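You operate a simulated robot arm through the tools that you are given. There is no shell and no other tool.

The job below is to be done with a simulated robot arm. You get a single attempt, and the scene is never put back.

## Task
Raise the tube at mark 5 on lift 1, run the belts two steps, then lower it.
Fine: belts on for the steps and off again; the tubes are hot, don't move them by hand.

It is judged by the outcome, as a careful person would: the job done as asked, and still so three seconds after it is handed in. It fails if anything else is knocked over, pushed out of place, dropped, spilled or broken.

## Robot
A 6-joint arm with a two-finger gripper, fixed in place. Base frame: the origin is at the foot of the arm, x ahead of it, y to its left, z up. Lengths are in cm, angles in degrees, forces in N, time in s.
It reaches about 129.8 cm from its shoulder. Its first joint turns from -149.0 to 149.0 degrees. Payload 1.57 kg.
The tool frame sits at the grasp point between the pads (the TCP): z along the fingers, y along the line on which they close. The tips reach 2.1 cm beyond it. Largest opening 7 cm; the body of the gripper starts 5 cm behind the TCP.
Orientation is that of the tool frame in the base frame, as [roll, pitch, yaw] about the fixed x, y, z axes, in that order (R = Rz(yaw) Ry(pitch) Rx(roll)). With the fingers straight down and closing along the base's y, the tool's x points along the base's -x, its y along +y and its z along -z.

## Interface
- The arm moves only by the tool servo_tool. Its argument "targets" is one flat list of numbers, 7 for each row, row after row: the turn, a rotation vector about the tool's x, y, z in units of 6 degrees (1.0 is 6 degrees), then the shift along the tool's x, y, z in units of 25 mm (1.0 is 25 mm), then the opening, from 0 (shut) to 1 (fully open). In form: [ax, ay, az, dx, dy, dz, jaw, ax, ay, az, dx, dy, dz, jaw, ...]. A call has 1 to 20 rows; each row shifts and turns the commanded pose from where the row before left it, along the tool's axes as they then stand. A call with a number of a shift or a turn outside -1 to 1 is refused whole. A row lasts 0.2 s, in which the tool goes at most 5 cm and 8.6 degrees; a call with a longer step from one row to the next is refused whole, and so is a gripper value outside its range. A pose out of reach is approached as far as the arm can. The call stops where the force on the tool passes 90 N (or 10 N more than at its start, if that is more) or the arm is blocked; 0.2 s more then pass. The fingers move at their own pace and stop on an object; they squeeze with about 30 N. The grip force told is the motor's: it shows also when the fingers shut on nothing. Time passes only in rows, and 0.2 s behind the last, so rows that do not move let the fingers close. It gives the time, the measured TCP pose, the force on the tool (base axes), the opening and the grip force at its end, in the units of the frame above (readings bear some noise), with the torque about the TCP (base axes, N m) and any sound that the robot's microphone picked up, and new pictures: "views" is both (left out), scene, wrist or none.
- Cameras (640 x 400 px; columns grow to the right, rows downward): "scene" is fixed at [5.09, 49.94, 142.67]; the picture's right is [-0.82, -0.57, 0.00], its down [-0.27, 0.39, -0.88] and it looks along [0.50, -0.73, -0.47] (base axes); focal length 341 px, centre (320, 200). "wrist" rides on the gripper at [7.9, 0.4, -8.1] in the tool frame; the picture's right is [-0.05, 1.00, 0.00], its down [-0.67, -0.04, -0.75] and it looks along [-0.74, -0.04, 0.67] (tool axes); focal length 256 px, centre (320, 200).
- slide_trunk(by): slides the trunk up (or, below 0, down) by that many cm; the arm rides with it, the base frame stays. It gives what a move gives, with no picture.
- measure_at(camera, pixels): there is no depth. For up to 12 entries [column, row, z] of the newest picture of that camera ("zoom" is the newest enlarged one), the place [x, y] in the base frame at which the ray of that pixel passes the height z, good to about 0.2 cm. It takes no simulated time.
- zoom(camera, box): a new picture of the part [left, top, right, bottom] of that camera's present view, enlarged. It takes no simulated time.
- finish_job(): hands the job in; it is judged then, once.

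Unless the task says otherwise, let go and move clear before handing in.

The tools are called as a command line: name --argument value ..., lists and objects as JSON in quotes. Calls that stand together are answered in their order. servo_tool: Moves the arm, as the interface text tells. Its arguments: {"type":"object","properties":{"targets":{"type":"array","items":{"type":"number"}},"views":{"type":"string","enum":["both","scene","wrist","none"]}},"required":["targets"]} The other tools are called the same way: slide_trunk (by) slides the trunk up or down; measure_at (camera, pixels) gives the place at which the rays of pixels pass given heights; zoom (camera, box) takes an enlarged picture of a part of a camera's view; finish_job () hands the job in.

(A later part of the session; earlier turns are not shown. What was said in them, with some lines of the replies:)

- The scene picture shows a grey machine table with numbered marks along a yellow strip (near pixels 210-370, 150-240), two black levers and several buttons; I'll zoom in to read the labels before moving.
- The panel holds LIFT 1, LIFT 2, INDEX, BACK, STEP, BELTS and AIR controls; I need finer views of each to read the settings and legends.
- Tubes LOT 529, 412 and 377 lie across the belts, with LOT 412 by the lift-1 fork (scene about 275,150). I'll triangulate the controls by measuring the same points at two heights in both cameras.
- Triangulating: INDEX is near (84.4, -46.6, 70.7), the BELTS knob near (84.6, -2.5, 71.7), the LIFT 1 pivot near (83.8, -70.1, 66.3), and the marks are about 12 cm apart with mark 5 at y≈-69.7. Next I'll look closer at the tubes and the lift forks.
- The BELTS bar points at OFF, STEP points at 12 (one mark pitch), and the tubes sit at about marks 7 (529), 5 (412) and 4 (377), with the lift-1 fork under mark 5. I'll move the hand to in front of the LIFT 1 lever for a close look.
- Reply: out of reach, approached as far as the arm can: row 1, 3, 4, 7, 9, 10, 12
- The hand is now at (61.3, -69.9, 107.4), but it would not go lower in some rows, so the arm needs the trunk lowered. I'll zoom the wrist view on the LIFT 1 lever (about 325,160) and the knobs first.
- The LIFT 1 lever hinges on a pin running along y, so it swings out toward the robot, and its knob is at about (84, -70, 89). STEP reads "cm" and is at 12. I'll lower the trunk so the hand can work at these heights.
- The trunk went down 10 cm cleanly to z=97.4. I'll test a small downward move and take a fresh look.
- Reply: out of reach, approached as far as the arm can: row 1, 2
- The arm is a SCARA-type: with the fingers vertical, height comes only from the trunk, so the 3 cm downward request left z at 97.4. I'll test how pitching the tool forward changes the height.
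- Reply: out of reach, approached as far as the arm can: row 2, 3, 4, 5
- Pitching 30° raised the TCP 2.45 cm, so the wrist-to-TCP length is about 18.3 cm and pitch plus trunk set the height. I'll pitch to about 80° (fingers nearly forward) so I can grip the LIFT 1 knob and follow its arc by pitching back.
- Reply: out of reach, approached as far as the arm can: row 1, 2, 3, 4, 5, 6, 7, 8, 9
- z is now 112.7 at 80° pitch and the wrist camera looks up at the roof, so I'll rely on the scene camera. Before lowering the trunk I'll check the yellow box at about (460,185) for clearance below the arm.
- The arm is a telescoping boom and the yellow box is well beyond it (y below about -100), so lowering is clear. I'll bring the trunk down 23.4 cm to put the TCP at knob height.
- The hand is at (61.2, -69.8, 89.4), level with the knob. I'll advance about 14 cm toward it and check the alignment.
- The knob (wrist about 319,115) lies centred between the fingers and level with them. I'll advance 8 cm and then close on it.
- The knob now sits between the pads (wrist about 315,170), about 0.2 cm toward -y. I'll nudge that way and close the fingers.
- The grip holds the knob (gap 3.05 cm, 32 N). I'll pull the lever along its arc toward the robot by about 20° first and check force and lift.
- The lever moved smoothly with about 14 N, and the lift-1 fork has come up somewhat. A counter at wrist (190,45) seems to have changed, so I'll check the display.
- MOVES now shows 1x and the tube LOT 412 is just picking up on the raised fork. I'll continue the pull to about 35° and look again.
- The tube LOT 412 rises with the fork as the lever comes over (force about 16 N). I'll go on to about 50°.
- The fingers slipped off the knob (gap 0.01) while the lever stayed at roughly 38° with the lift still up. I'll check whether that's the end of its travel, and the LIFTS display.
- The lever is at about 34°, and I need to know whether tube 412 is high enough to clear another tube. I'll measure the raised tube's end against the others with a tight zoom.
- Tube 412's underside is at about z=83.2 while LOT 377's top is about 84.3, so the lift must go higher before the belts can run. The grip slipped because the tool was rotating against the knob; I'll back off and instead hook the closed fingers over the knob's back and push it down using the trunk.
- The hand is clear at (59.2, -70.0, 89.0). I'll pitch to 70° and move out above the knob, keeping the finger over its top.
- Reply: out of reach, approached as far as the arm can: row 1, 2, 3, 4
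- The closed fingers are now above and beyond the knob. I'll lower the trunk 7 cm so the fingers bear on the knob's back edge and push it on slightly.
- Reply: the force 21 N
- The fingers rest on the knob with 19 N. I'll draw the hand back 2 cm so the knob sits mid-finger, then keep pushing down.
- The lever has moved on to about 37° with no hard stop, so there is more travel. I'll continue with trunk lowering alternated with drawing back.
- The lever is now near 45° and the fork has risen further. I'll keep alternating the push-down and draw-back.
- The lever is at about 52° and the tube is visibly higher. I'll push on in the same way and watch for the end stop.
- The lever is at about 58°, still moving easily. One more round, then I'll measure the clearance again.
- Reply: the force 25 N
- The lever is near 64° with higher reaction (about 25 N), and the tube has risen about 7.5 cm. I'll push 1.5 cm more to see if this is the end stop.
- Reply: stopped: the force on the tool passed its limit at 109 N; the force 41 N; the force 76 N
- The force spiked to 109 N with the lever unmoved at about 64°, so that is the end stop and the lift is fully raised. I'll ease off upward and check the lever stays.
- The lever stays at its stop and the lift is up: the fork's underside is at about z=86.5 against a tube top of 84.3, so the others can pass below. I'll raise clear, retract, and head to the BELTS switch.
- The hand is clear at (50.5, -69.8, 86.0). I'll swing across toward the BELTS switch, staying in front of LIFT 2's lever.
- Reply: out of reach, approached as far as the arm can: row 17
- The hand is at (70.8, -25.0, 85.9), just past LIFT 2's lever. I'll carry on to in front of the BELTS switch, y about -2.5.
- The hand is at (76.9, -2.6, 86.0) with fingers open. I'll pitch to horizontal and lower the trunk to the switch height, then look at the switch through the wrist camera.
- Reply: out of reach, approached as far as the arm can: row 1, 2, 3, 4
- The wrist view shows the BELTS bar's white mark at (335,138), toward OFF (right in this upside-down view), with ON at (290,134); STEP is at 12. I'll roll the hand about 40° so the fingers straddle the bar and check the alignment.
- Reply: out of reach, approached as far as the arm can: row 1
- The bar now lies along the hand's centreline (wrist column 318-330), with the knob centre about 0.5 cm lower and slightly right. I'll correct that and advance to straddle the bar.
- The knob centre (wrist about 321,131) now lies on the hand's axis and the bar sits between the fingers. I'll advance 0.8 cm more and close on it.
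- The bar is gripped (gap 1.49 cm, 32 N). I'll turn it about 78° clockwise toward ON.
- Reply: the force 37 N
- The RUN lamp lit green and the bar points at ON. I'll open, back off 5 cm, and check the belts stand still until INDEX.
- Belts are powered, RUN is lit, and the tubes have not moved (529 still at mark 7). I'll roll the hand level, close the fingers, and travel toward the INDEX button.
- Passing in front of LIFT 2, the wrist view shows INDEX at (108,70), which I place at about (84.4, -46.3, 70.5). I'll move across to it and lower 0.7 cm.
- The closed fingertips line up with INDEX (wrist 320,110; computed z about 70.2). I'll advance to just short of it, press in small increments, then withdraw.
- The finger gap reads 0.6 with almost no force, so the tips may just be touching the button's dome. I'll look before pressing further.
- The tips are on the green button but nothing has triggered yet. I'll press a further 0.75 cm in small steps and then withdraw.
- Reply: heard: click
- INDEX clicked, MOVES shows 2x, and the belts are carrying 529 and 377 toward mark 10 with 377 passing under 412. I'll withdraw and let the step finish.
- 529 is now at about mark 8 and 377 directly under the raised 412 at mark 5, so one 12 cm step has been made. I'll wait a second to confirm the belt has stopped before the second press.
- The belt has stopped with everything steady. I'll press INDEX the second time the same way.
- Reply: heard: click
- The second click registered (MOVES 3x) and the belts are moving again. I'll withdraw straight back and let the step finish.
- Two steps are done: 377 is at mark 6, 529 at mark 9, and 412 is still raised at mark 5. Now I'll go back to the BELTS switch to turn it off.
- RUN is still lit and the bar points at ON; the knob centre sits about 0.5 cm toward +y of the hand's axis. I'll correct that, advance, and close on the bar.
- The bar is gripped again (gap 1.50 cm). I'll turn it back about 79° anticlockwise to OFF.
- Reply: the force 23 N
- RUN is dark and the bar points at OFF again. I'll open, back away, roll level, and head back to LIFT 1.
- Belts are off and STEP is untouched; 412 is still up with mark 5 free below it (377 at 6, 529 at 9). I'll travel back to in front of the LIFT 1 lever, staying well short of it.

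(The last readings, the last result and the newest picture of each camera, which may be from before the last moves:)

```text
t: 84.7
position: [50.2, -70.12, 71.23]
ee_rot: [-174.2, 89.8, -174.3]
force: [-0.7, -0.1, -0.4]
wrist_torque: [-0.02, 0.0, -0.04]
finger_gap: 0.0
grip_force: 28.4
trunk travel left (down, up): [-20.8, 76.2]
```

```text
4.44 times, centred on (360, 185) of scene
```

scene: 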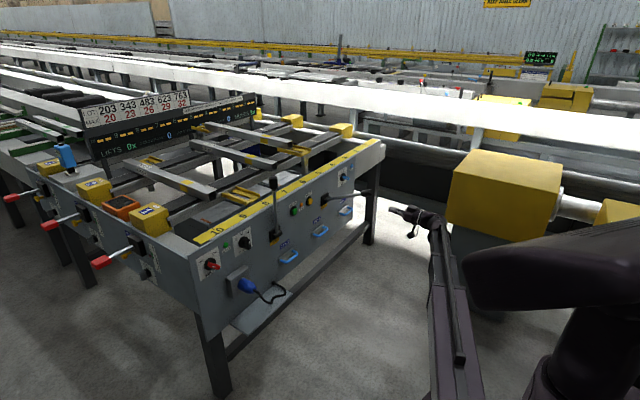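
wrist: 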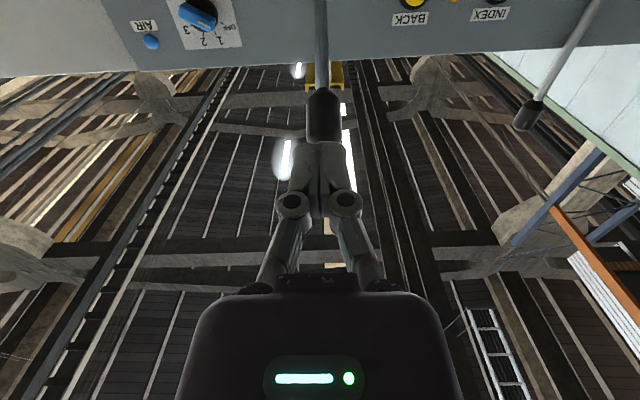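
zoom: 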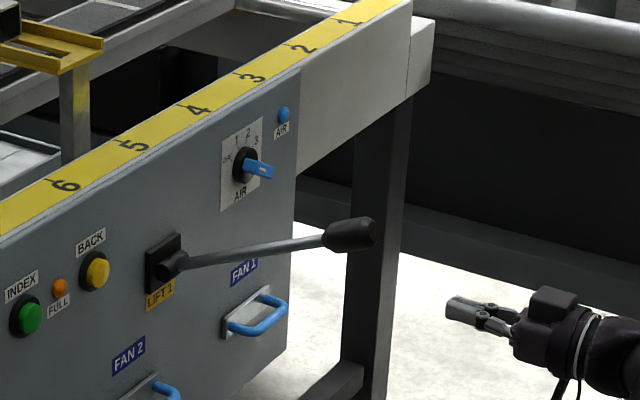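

The lever knob is at scene (367,193), about (62.8, -70, 76.3), and the hand at z=71.2 can slide in beneath it. I'll advance with the closed fingertips under the lever.

servo_tool --targets '[0, 0, 0, 0, 0, 0.92, 0, 0, 0, 0, 0, 0, 0.92, 0, 0, 0, 0, 0, 0, 0.92, 0, 0, 0, 0, 0, 0, 0.92, 0, 0, 0, 0, 0, 0, 0.92, 0, 0, 0, 0, 0, 0, 0.92, 0]' --views "both"

zoom --camera "scene" --box '[290, 140, 430, 230]'

```text
t: 86.1
position: [64.14, -69.99, 71.24]
ee_rot: [-176.9, 89.8, -176.9]
force: [0.6, -0.7, 0.1]
wrist_torque: [0.01, 0.0, -0.02]
finger_gap: 0.0
grip_force: 28.6
trunk travel left (down, up): [-20.8, 76.2]
```

scene: 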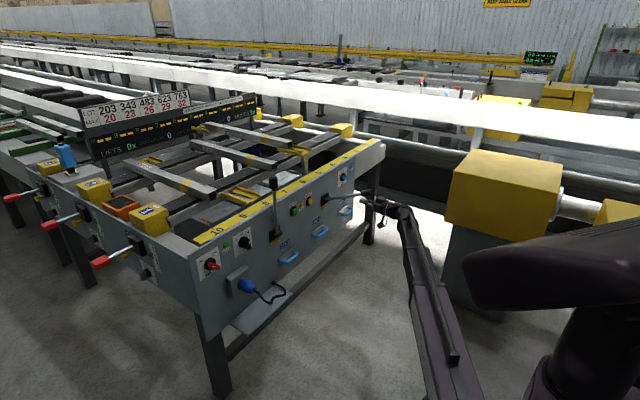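
wrist: 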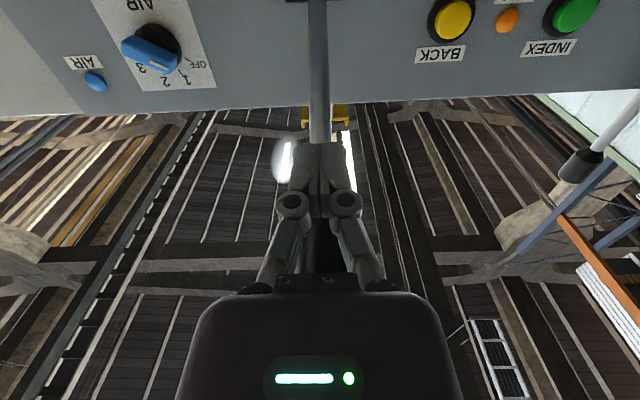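

```text
4.44 times, centred on (360, 185) of scene
```

zoom: 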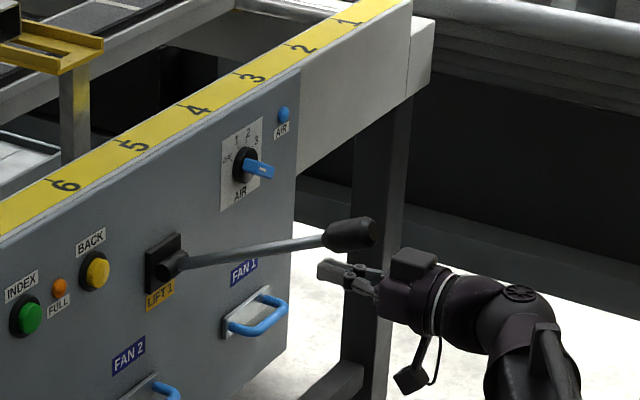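

The fingertips are under the lever just behind the knob. I'll raise the trunk in small steps, following with +x, to swing the lever up and lower the tube gently.

slide_trunk --by 3

zoom --camera "scene" --box '[290, 140, 430, 230]'

```text
t: 86.8
position: [64.0, -69.94, 74.12]
ee_rot: [175.4, 89.7, 175.2]
force: [-0.2, 0.2, -0.3]
wrist_torque: [0.01, 0.0, 0.05]
finger_gap: 0.04
grip_force: 28.6
trunk travel left (down, up): [-23.8, 73.2]
```

```text
4.44 times, centred on (360, 185) of scene
```

zoom: 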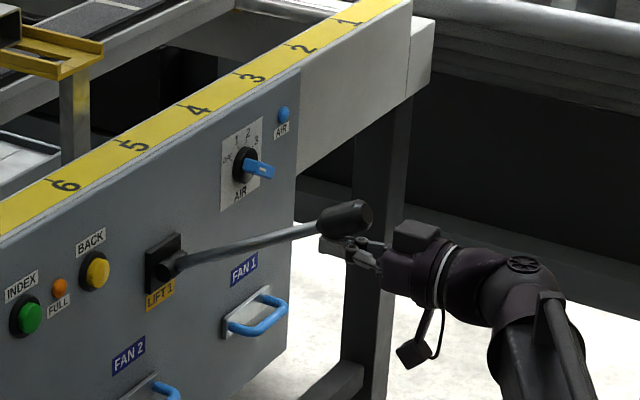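

The lever rose to about 60° with very little force, so the lift is easing down. I'll continue along the arc in alternating small moves.

slide_trunk --by 2.5

servo_tool --targets '[0, 0, 0, 0, 0, 0.3, 0, 0, 0, 0, 0, 0, 0.3, 0, 0, 0, 0, 0, 0, 0.2, 0]' --views "scene"

zoom --camera "scene" --box '[260, 130, 420, 230]'

```text
t: 87.6
position: [64.12, -69.88, 76.73]
ee_rot: [165.4, 89.9, 165.3]
force: [0.5, 0.1, -0.4]
wrist_torque: [0.0, -0.01, -0.01]
finger_gap: 0.01
grip_force: 28.3
trunk travel left (down, up): [-26.3, 70.7]
```

```text
t: 88.4
position: [66.04, -69.95, 76.76]
ee_rot: [-179.2, 89.8, -179.5]
force: [-1.8, -1.7, 0.6]
wrist_torque: [0.01, 0.04, 0.0]
finger_gap: 0.01
grip_force: 28.5
trunk travel left (down, up): [-26.3, 70.7]
```

scene: 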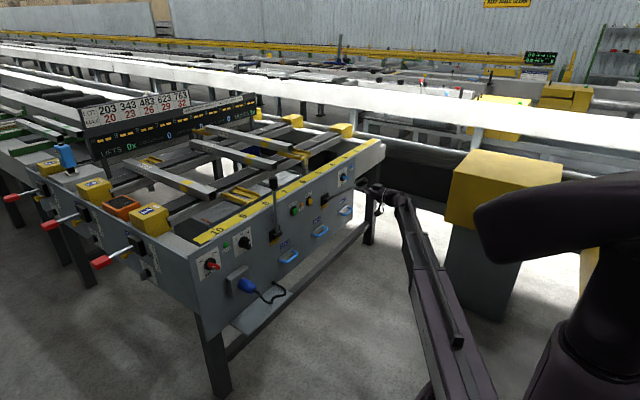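

```text
4.00 times, centred on (340, 180) of scene
```

zoom: 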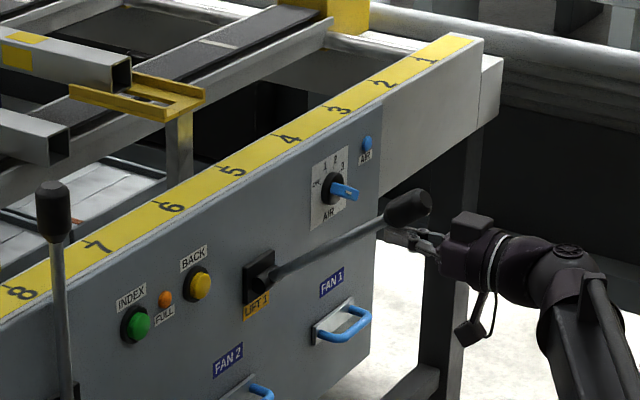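

The lever is now near 51° and the lift is coming down smoothly. Continuing.

slide_trunk --by 2.5

servo_tool --targets '[0, 0, 0, 0, 0, 0.3, 0, 0, 0, 0, 0, 0, 0.3, 0, 0, 0, 0, 0, 0, 0.3, 0]' --views "scene"

zoom --camera "scene" --box '[260, 130, 420, 230]'

```text
t: 89.1
position: [66.03, -70.0, 79.36]
ee_rot: [161.6, 89.9, 161.8]
force: [0.6, 0.0, 0.5]
wrist_torque: [0.0, -0.01, 0.01]
finger_gap: 0.01
grip_force: 29.0
trunk travel left (down, up): [-28.8, 68.2]
```

```text
t: 89.9
position: [68.29, -69.98, 79.23]
ee_rot: [-178.1, 89.7, -178.0]
force: [0.3, -0.4, -0.3]
wrist_torque: [-0.03, 0.0, 0.0]
finger_gap: 0.0
grip_force: 28.6
trunk travel left (down, up): [-28.8, 68.2]
```

scene: 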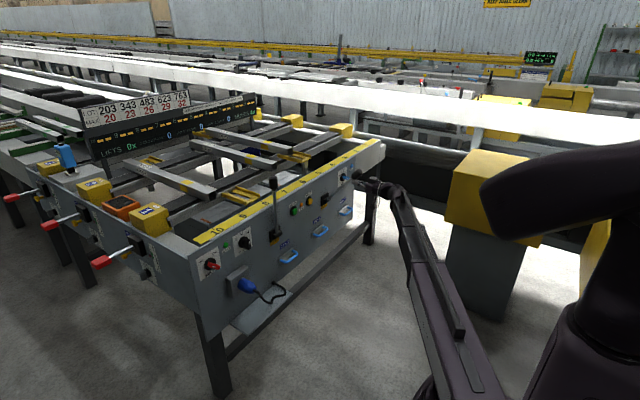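

```text
4.00 times, centred on (340, 180) of scene
```

zoom: 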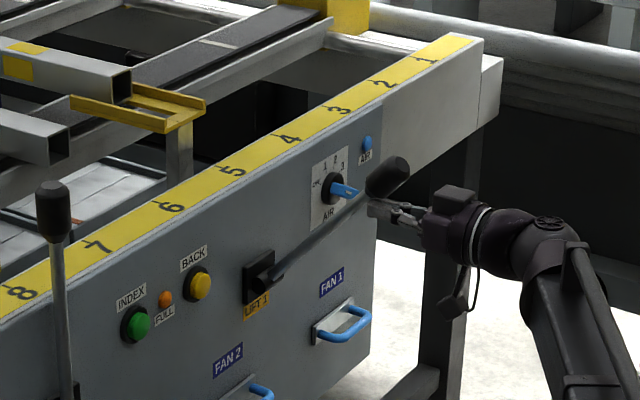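

The lever is at about 42°. Continuing with the next increments.

slide_trunk --by 2.2

servo_tool --targets '[0, 0, 0, 0, 0, 0.35, 0, 0, 0, 0, 0, 0, 0.35, 0, 0, 0, 0, 0, 0, 0.35, 0]' --views "scene"

zoom --camera "scene" --box '[260, 130, 420, 230]'

```text
t: 90.5
position: [68.17, -69.95, 81.55]
ee_rot: [163.4, 89.9, 163.6]
force: [-0.1, 0.0, -0.5]
wrist_torque: [0.01, 0.02, 0.0]
finger_gap: 0.01
grip_force: 28.1
trunk travel left (down, up): [-31.0, 66.0]
```

```text
t: 91.3
position: [70.93, -70.04, 81.4]
ee_rot: [-179.0, 89.8, -179.1]
force: [-0.2, -0.6, -0.2]
wrist_torque: [0.01, -0.02, -0.01]
finger_gap: 0.01
grip_force: 28.8
trunk travel left (down, up): [-31.0, 66.0]
```

scene: 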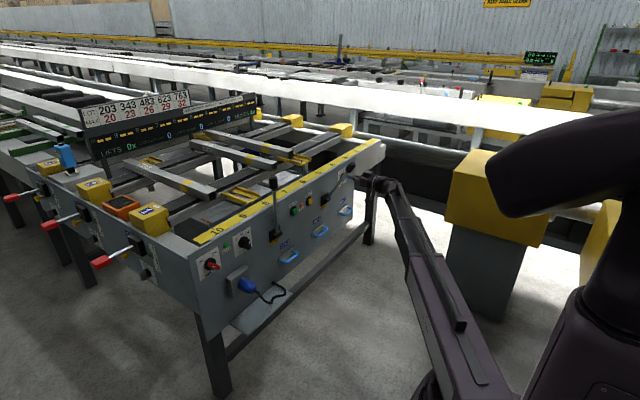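

```text
4.00 times, centred on (340, 180) of scene
```

zoom: 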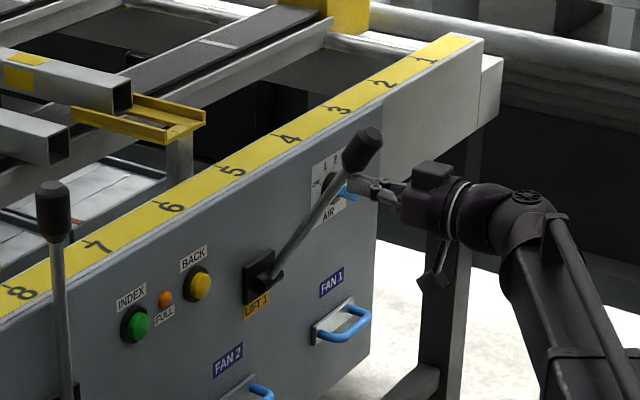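

The lever is at about 32°, and from here pushing straight forward will bring it upright. I'll push 5 cm in slow steps and check.

servo_tool --targets '[0, 0, 0, 0, 0, 0.4, 0, 0, 0, 0, 0, 0, 0.4, 0, 0, 0, 0, 0, 0, 0.4, 0, 0, 0, 0, 0, 0, 0.4, 0, 0, 0, 0, 0, 0, 0.4, 0]' --views "scene"

zoom --camera "scene" --box '[260, 130, 420, 230]'

zoom --camera "scene" --box '[230, 130, 330, 190]'

```text
t: 92.5
position: [76.01, -69.93, 81.4]
ee_rot: [-177.3, 89.7, -177.4]
force: [-0.7, 1.0, -0.2]
wrist_torque: [0.0, -0.01, 0.0]
finger_gap: 0.0
grip_force: 28.7
trunk travel left (down, up): [-31.0, 66.0]
```

scene: 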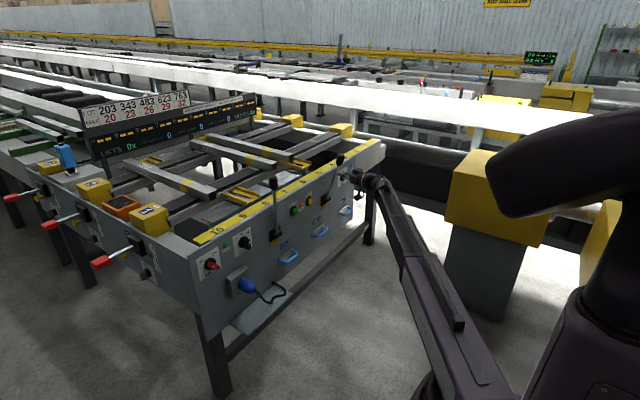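

```text
4.00 times, centred on (340, 180) of scene
```

zoom: 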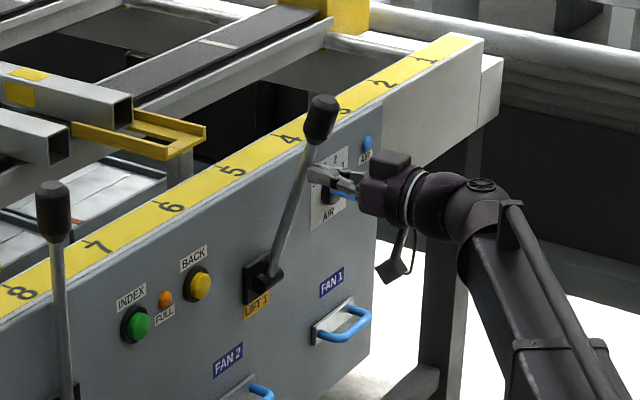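

```text
6.40 times, centred on (280, 160) of scene
```

zoom: 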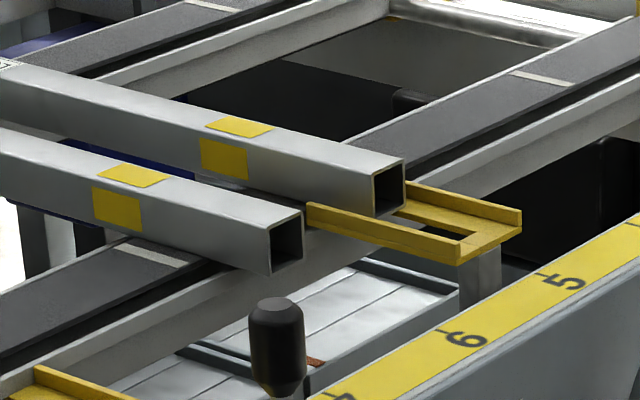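

The lever is at about 15° and tube 412 is nearly down at mark 5. I'll keep pushing forward slowly until the lever is upright.

servo_tool --targets '[0, 0, 0, 0, 0, 0.3, 0, 0, 0, 0, 0, 0, 0.3, 0, 0, 0, 0, 0, 0, 0.3, 0, 0, 0, 0, 0, 0, 0.3, 0, 0, 0, 0, 0, 0, 0.3, 0]' --views "scene"

zoom --camera "scene" --box '[260, 130, 420, 230]'

zoom --camera "scene" --box '[230, 130, 330, 190]'

```text
t: 93.8
position: [79.72, -70.0, 81.5]
ee_rot: [-173.0, 89.8, -173.0]
force: [-8.6, 0.3, 2.8]
wrist_torque: [0.01, -0.11, 0.03]
finger_gap: 0.02
grip_force: 28.4
trunk travel left (down, up): [-31.0, 66.0]
```

scene: 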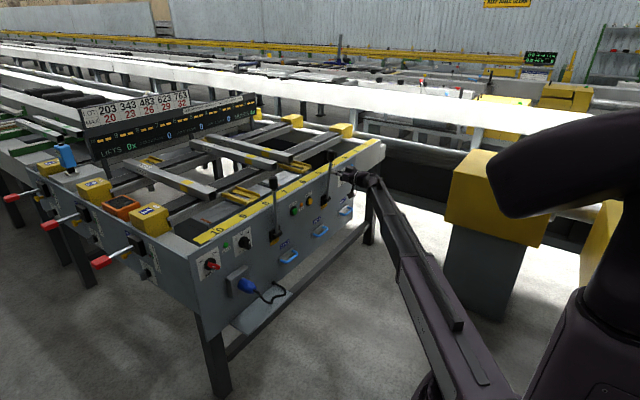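

```text
4.00 times, centred on (340, 180) of scene
```

zoom: 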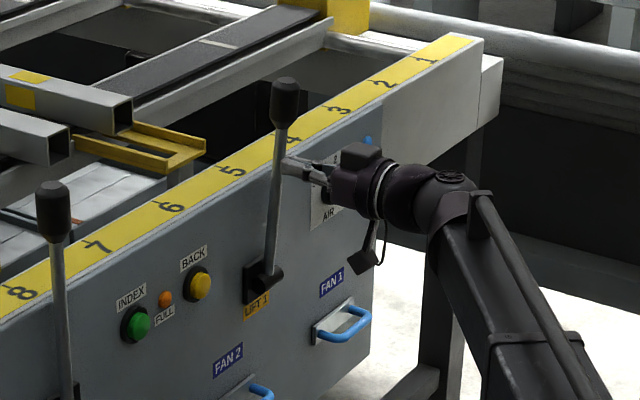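

```text
6.40 times, centred on (280, 160) of scene
```

zoom: 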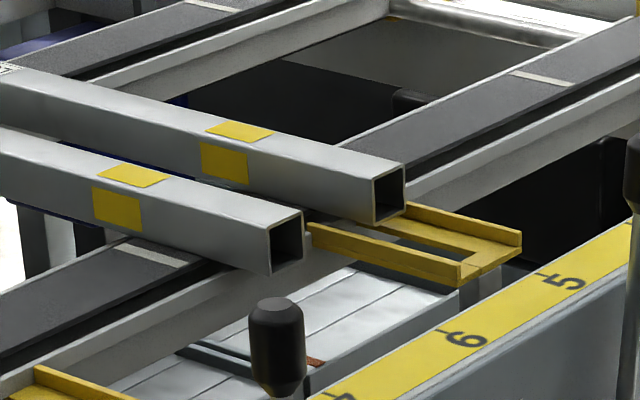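

The tube rests on the belts and the fork has dropped below it; the lever is about 4° from upright. I'll push the last bit in fine steps to its stop.

servo_tool --targets '[0, 0, 0, 0, 0, 0.12, 0, 0, 0, 0, 0, 0, 0.12, 0, 0, 0, 0, 0, 0, 0.12, 0, 0, 0, 0, 0, 0, 0.12, 0, 0, 0, 0, 0, 0, 0.1, 0]' --views "scene"

zoom --camera "scene" --box '[260, 130, 420, 230]'

zoom --camera "scene" --box '[80, 85, 270, 205]'

```text
t: 95.0
position: [81.14, -69.85, 81.6]
ee_rot: [-172.0, 89.8, -172.0]
force: [-8.9, -1.1, 3.6]
wrist_torque: [0.02, -0.15, -0.01]
finger_gap: 0.59
grip_force: 28.7
trunk travel left (down, up): [-31.0, 66.0]
```

scene: 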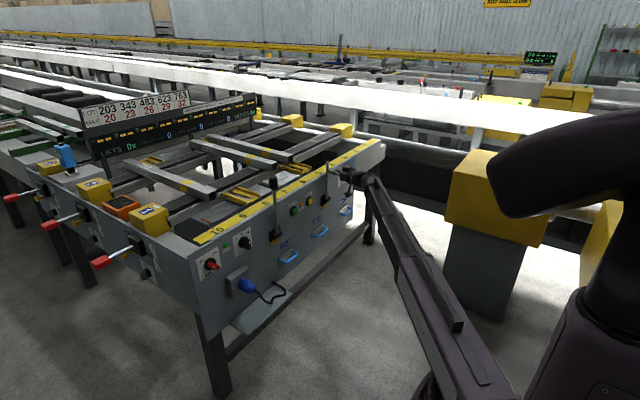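

```text
4.00 times, centred on (340, 180) of scene
```

zoom: 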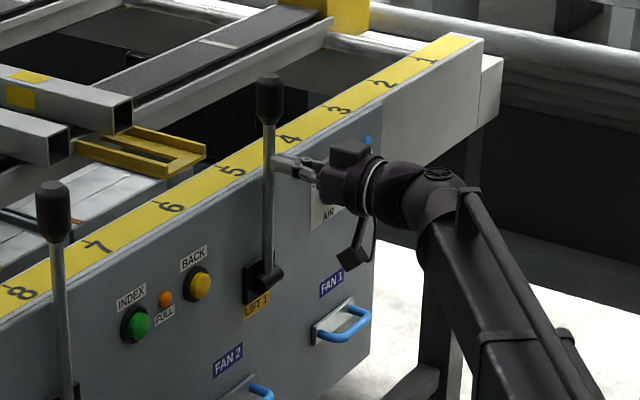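

```text
3.33 times, centred on (175, 145) of scene
```

zoom: 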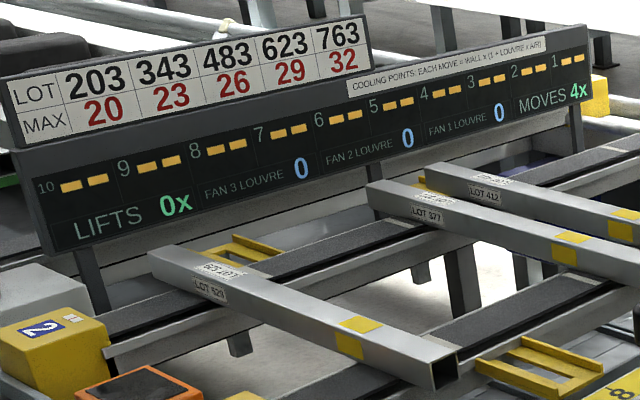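

The lever looks upright, with its knob at scene (327,154.5) matching the start. I'll press a little more to confirm it is against its stop.

servo_tool --targets '[0, 0, 0, 0, 0, 0.06, 0, 0, 0, 0, 0, 0, 0.06, 0, 0, 0, 0, 0, 0, 0.06, 0]' --views "none"

```text
t: 95.8
position: [81.18, -70.05, 81.54]
ee_rot: [-167.2, 89.8, -167.1]
force: [-48.8, 5.9, -12.1]
wrist_torque: [0.21, -0.12, 0.12]
finger_gap: 0.61
grip_force: 28.9
trunk travel left (down, up): [-31.0, 66.0]
```

Force rose to 49 N with no movement, so the lever is at its stop and the lift is fully down. I'll back straight off and move clear.

servo_tool --targets '[0, 0, 0, 0, 0, -0.4, 0, 0, 0, 0, 0, 0, -0.8, 0, 0, 0, 0, 0, 0, -0.9, 0, 0, 0, 0, 0, 0, -0.9, 0, 0, 0, 0, 0, 0, -0.9, 0, 0, 0, 0, 0, 0, -0.9, 0, 0, 0, 0, 0, 0, -0.9, 0, 0, 0, 0, 0, 0, -0.9, 0, 0, 0, 0, 0, 0, -0.9, 0, 0, 0, 0, 0, 0, -0.9, 0]' --views "both"

zoom --camera "scene" --box '[160, 90, 380, 220]'

zoom --camera "scene" --box '[230, 130, 330, 190]'

zoom --camera "scene" --box '[180, 140, 380, 290]'

```text
t: 98.0
position: [60.68, -69.96, 81.28]
ee_rot: [-172.7, 89.8, -172.7]
force: [-0.5, 0.1, 0.7]
wrist_torque: [-0.03, -0.04, -0.02]
finger_gap: 0.0
grip_force: 28.6
trunk travel left (down, up): [-31.0, 66.0]
```

scene: 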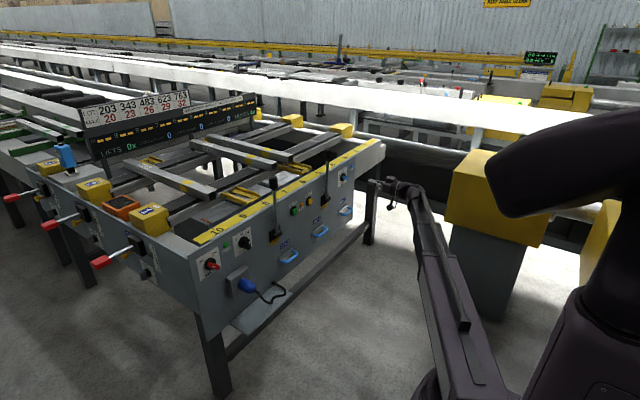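
wrist: 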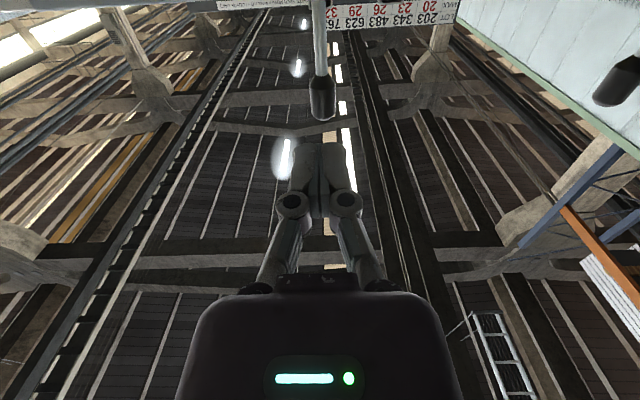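

```text
2.91 times, centred on (270, 155) of scene
```

zoom: 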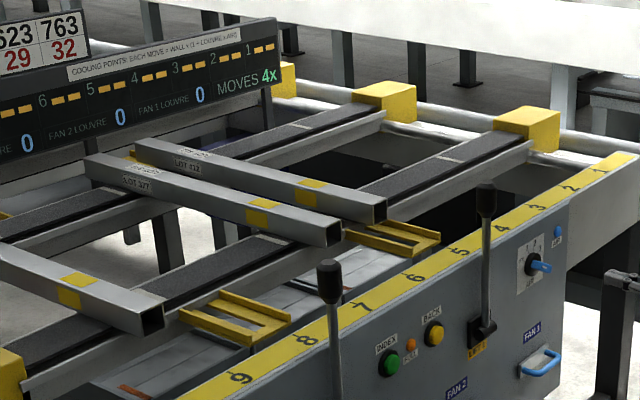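

```text
6.40 times, centred on (280, 160) of scene
```

zoom: 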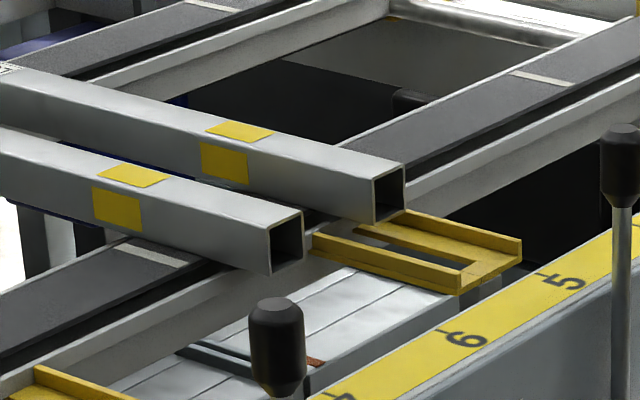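

```text
2.67 times, centred on (280, 215) of scene
```

zoom: 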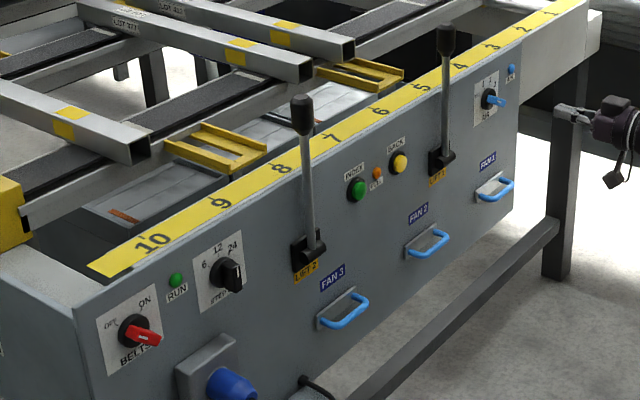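

Tube 412 is back on the belts at mark 5, the LIFT 1 lever is upright with the fork down, BELTS is at OFF with RUN dark, and 377 and 529 have advanced two steps to marks 6 and 9. The hand is empty and about 20 cm clear, so I'll hand the job in.

finish_job

```text
The job is handed in.
```

I raised the tube at mark 5 (LOT 412) on lift 1, ran the belts two steps, and lowered it back onto the belts at mark 5. I've handed the job in, but I got no verdict back.

- **Tubes:** the belts moved LOT 377 from mark 4 to mark 6, passing under the raised tube, and LOT 529 from mark 7 to mark 9. I didn't touch any tube by hand.
- **Belts:** I turned them on for the two INDEX presses and off again before lowering the tube. The RUN lamp is dark, and the step setting is still 12 cm.
- **Lift 1:** the lever is back upright against its stop, and the fork is below the tube. My first grip on the lever slipped partway through raising. The lift held its height, and I finished by pushing the lever down from above.
- **Display:** MOVES now reads 4x, one each for the raise, the two steps and the lowering. LIFTS stayed at 0x the whole time; I don't know what that counter records.

The gripper is empty and about 20 cm clear of the panel.
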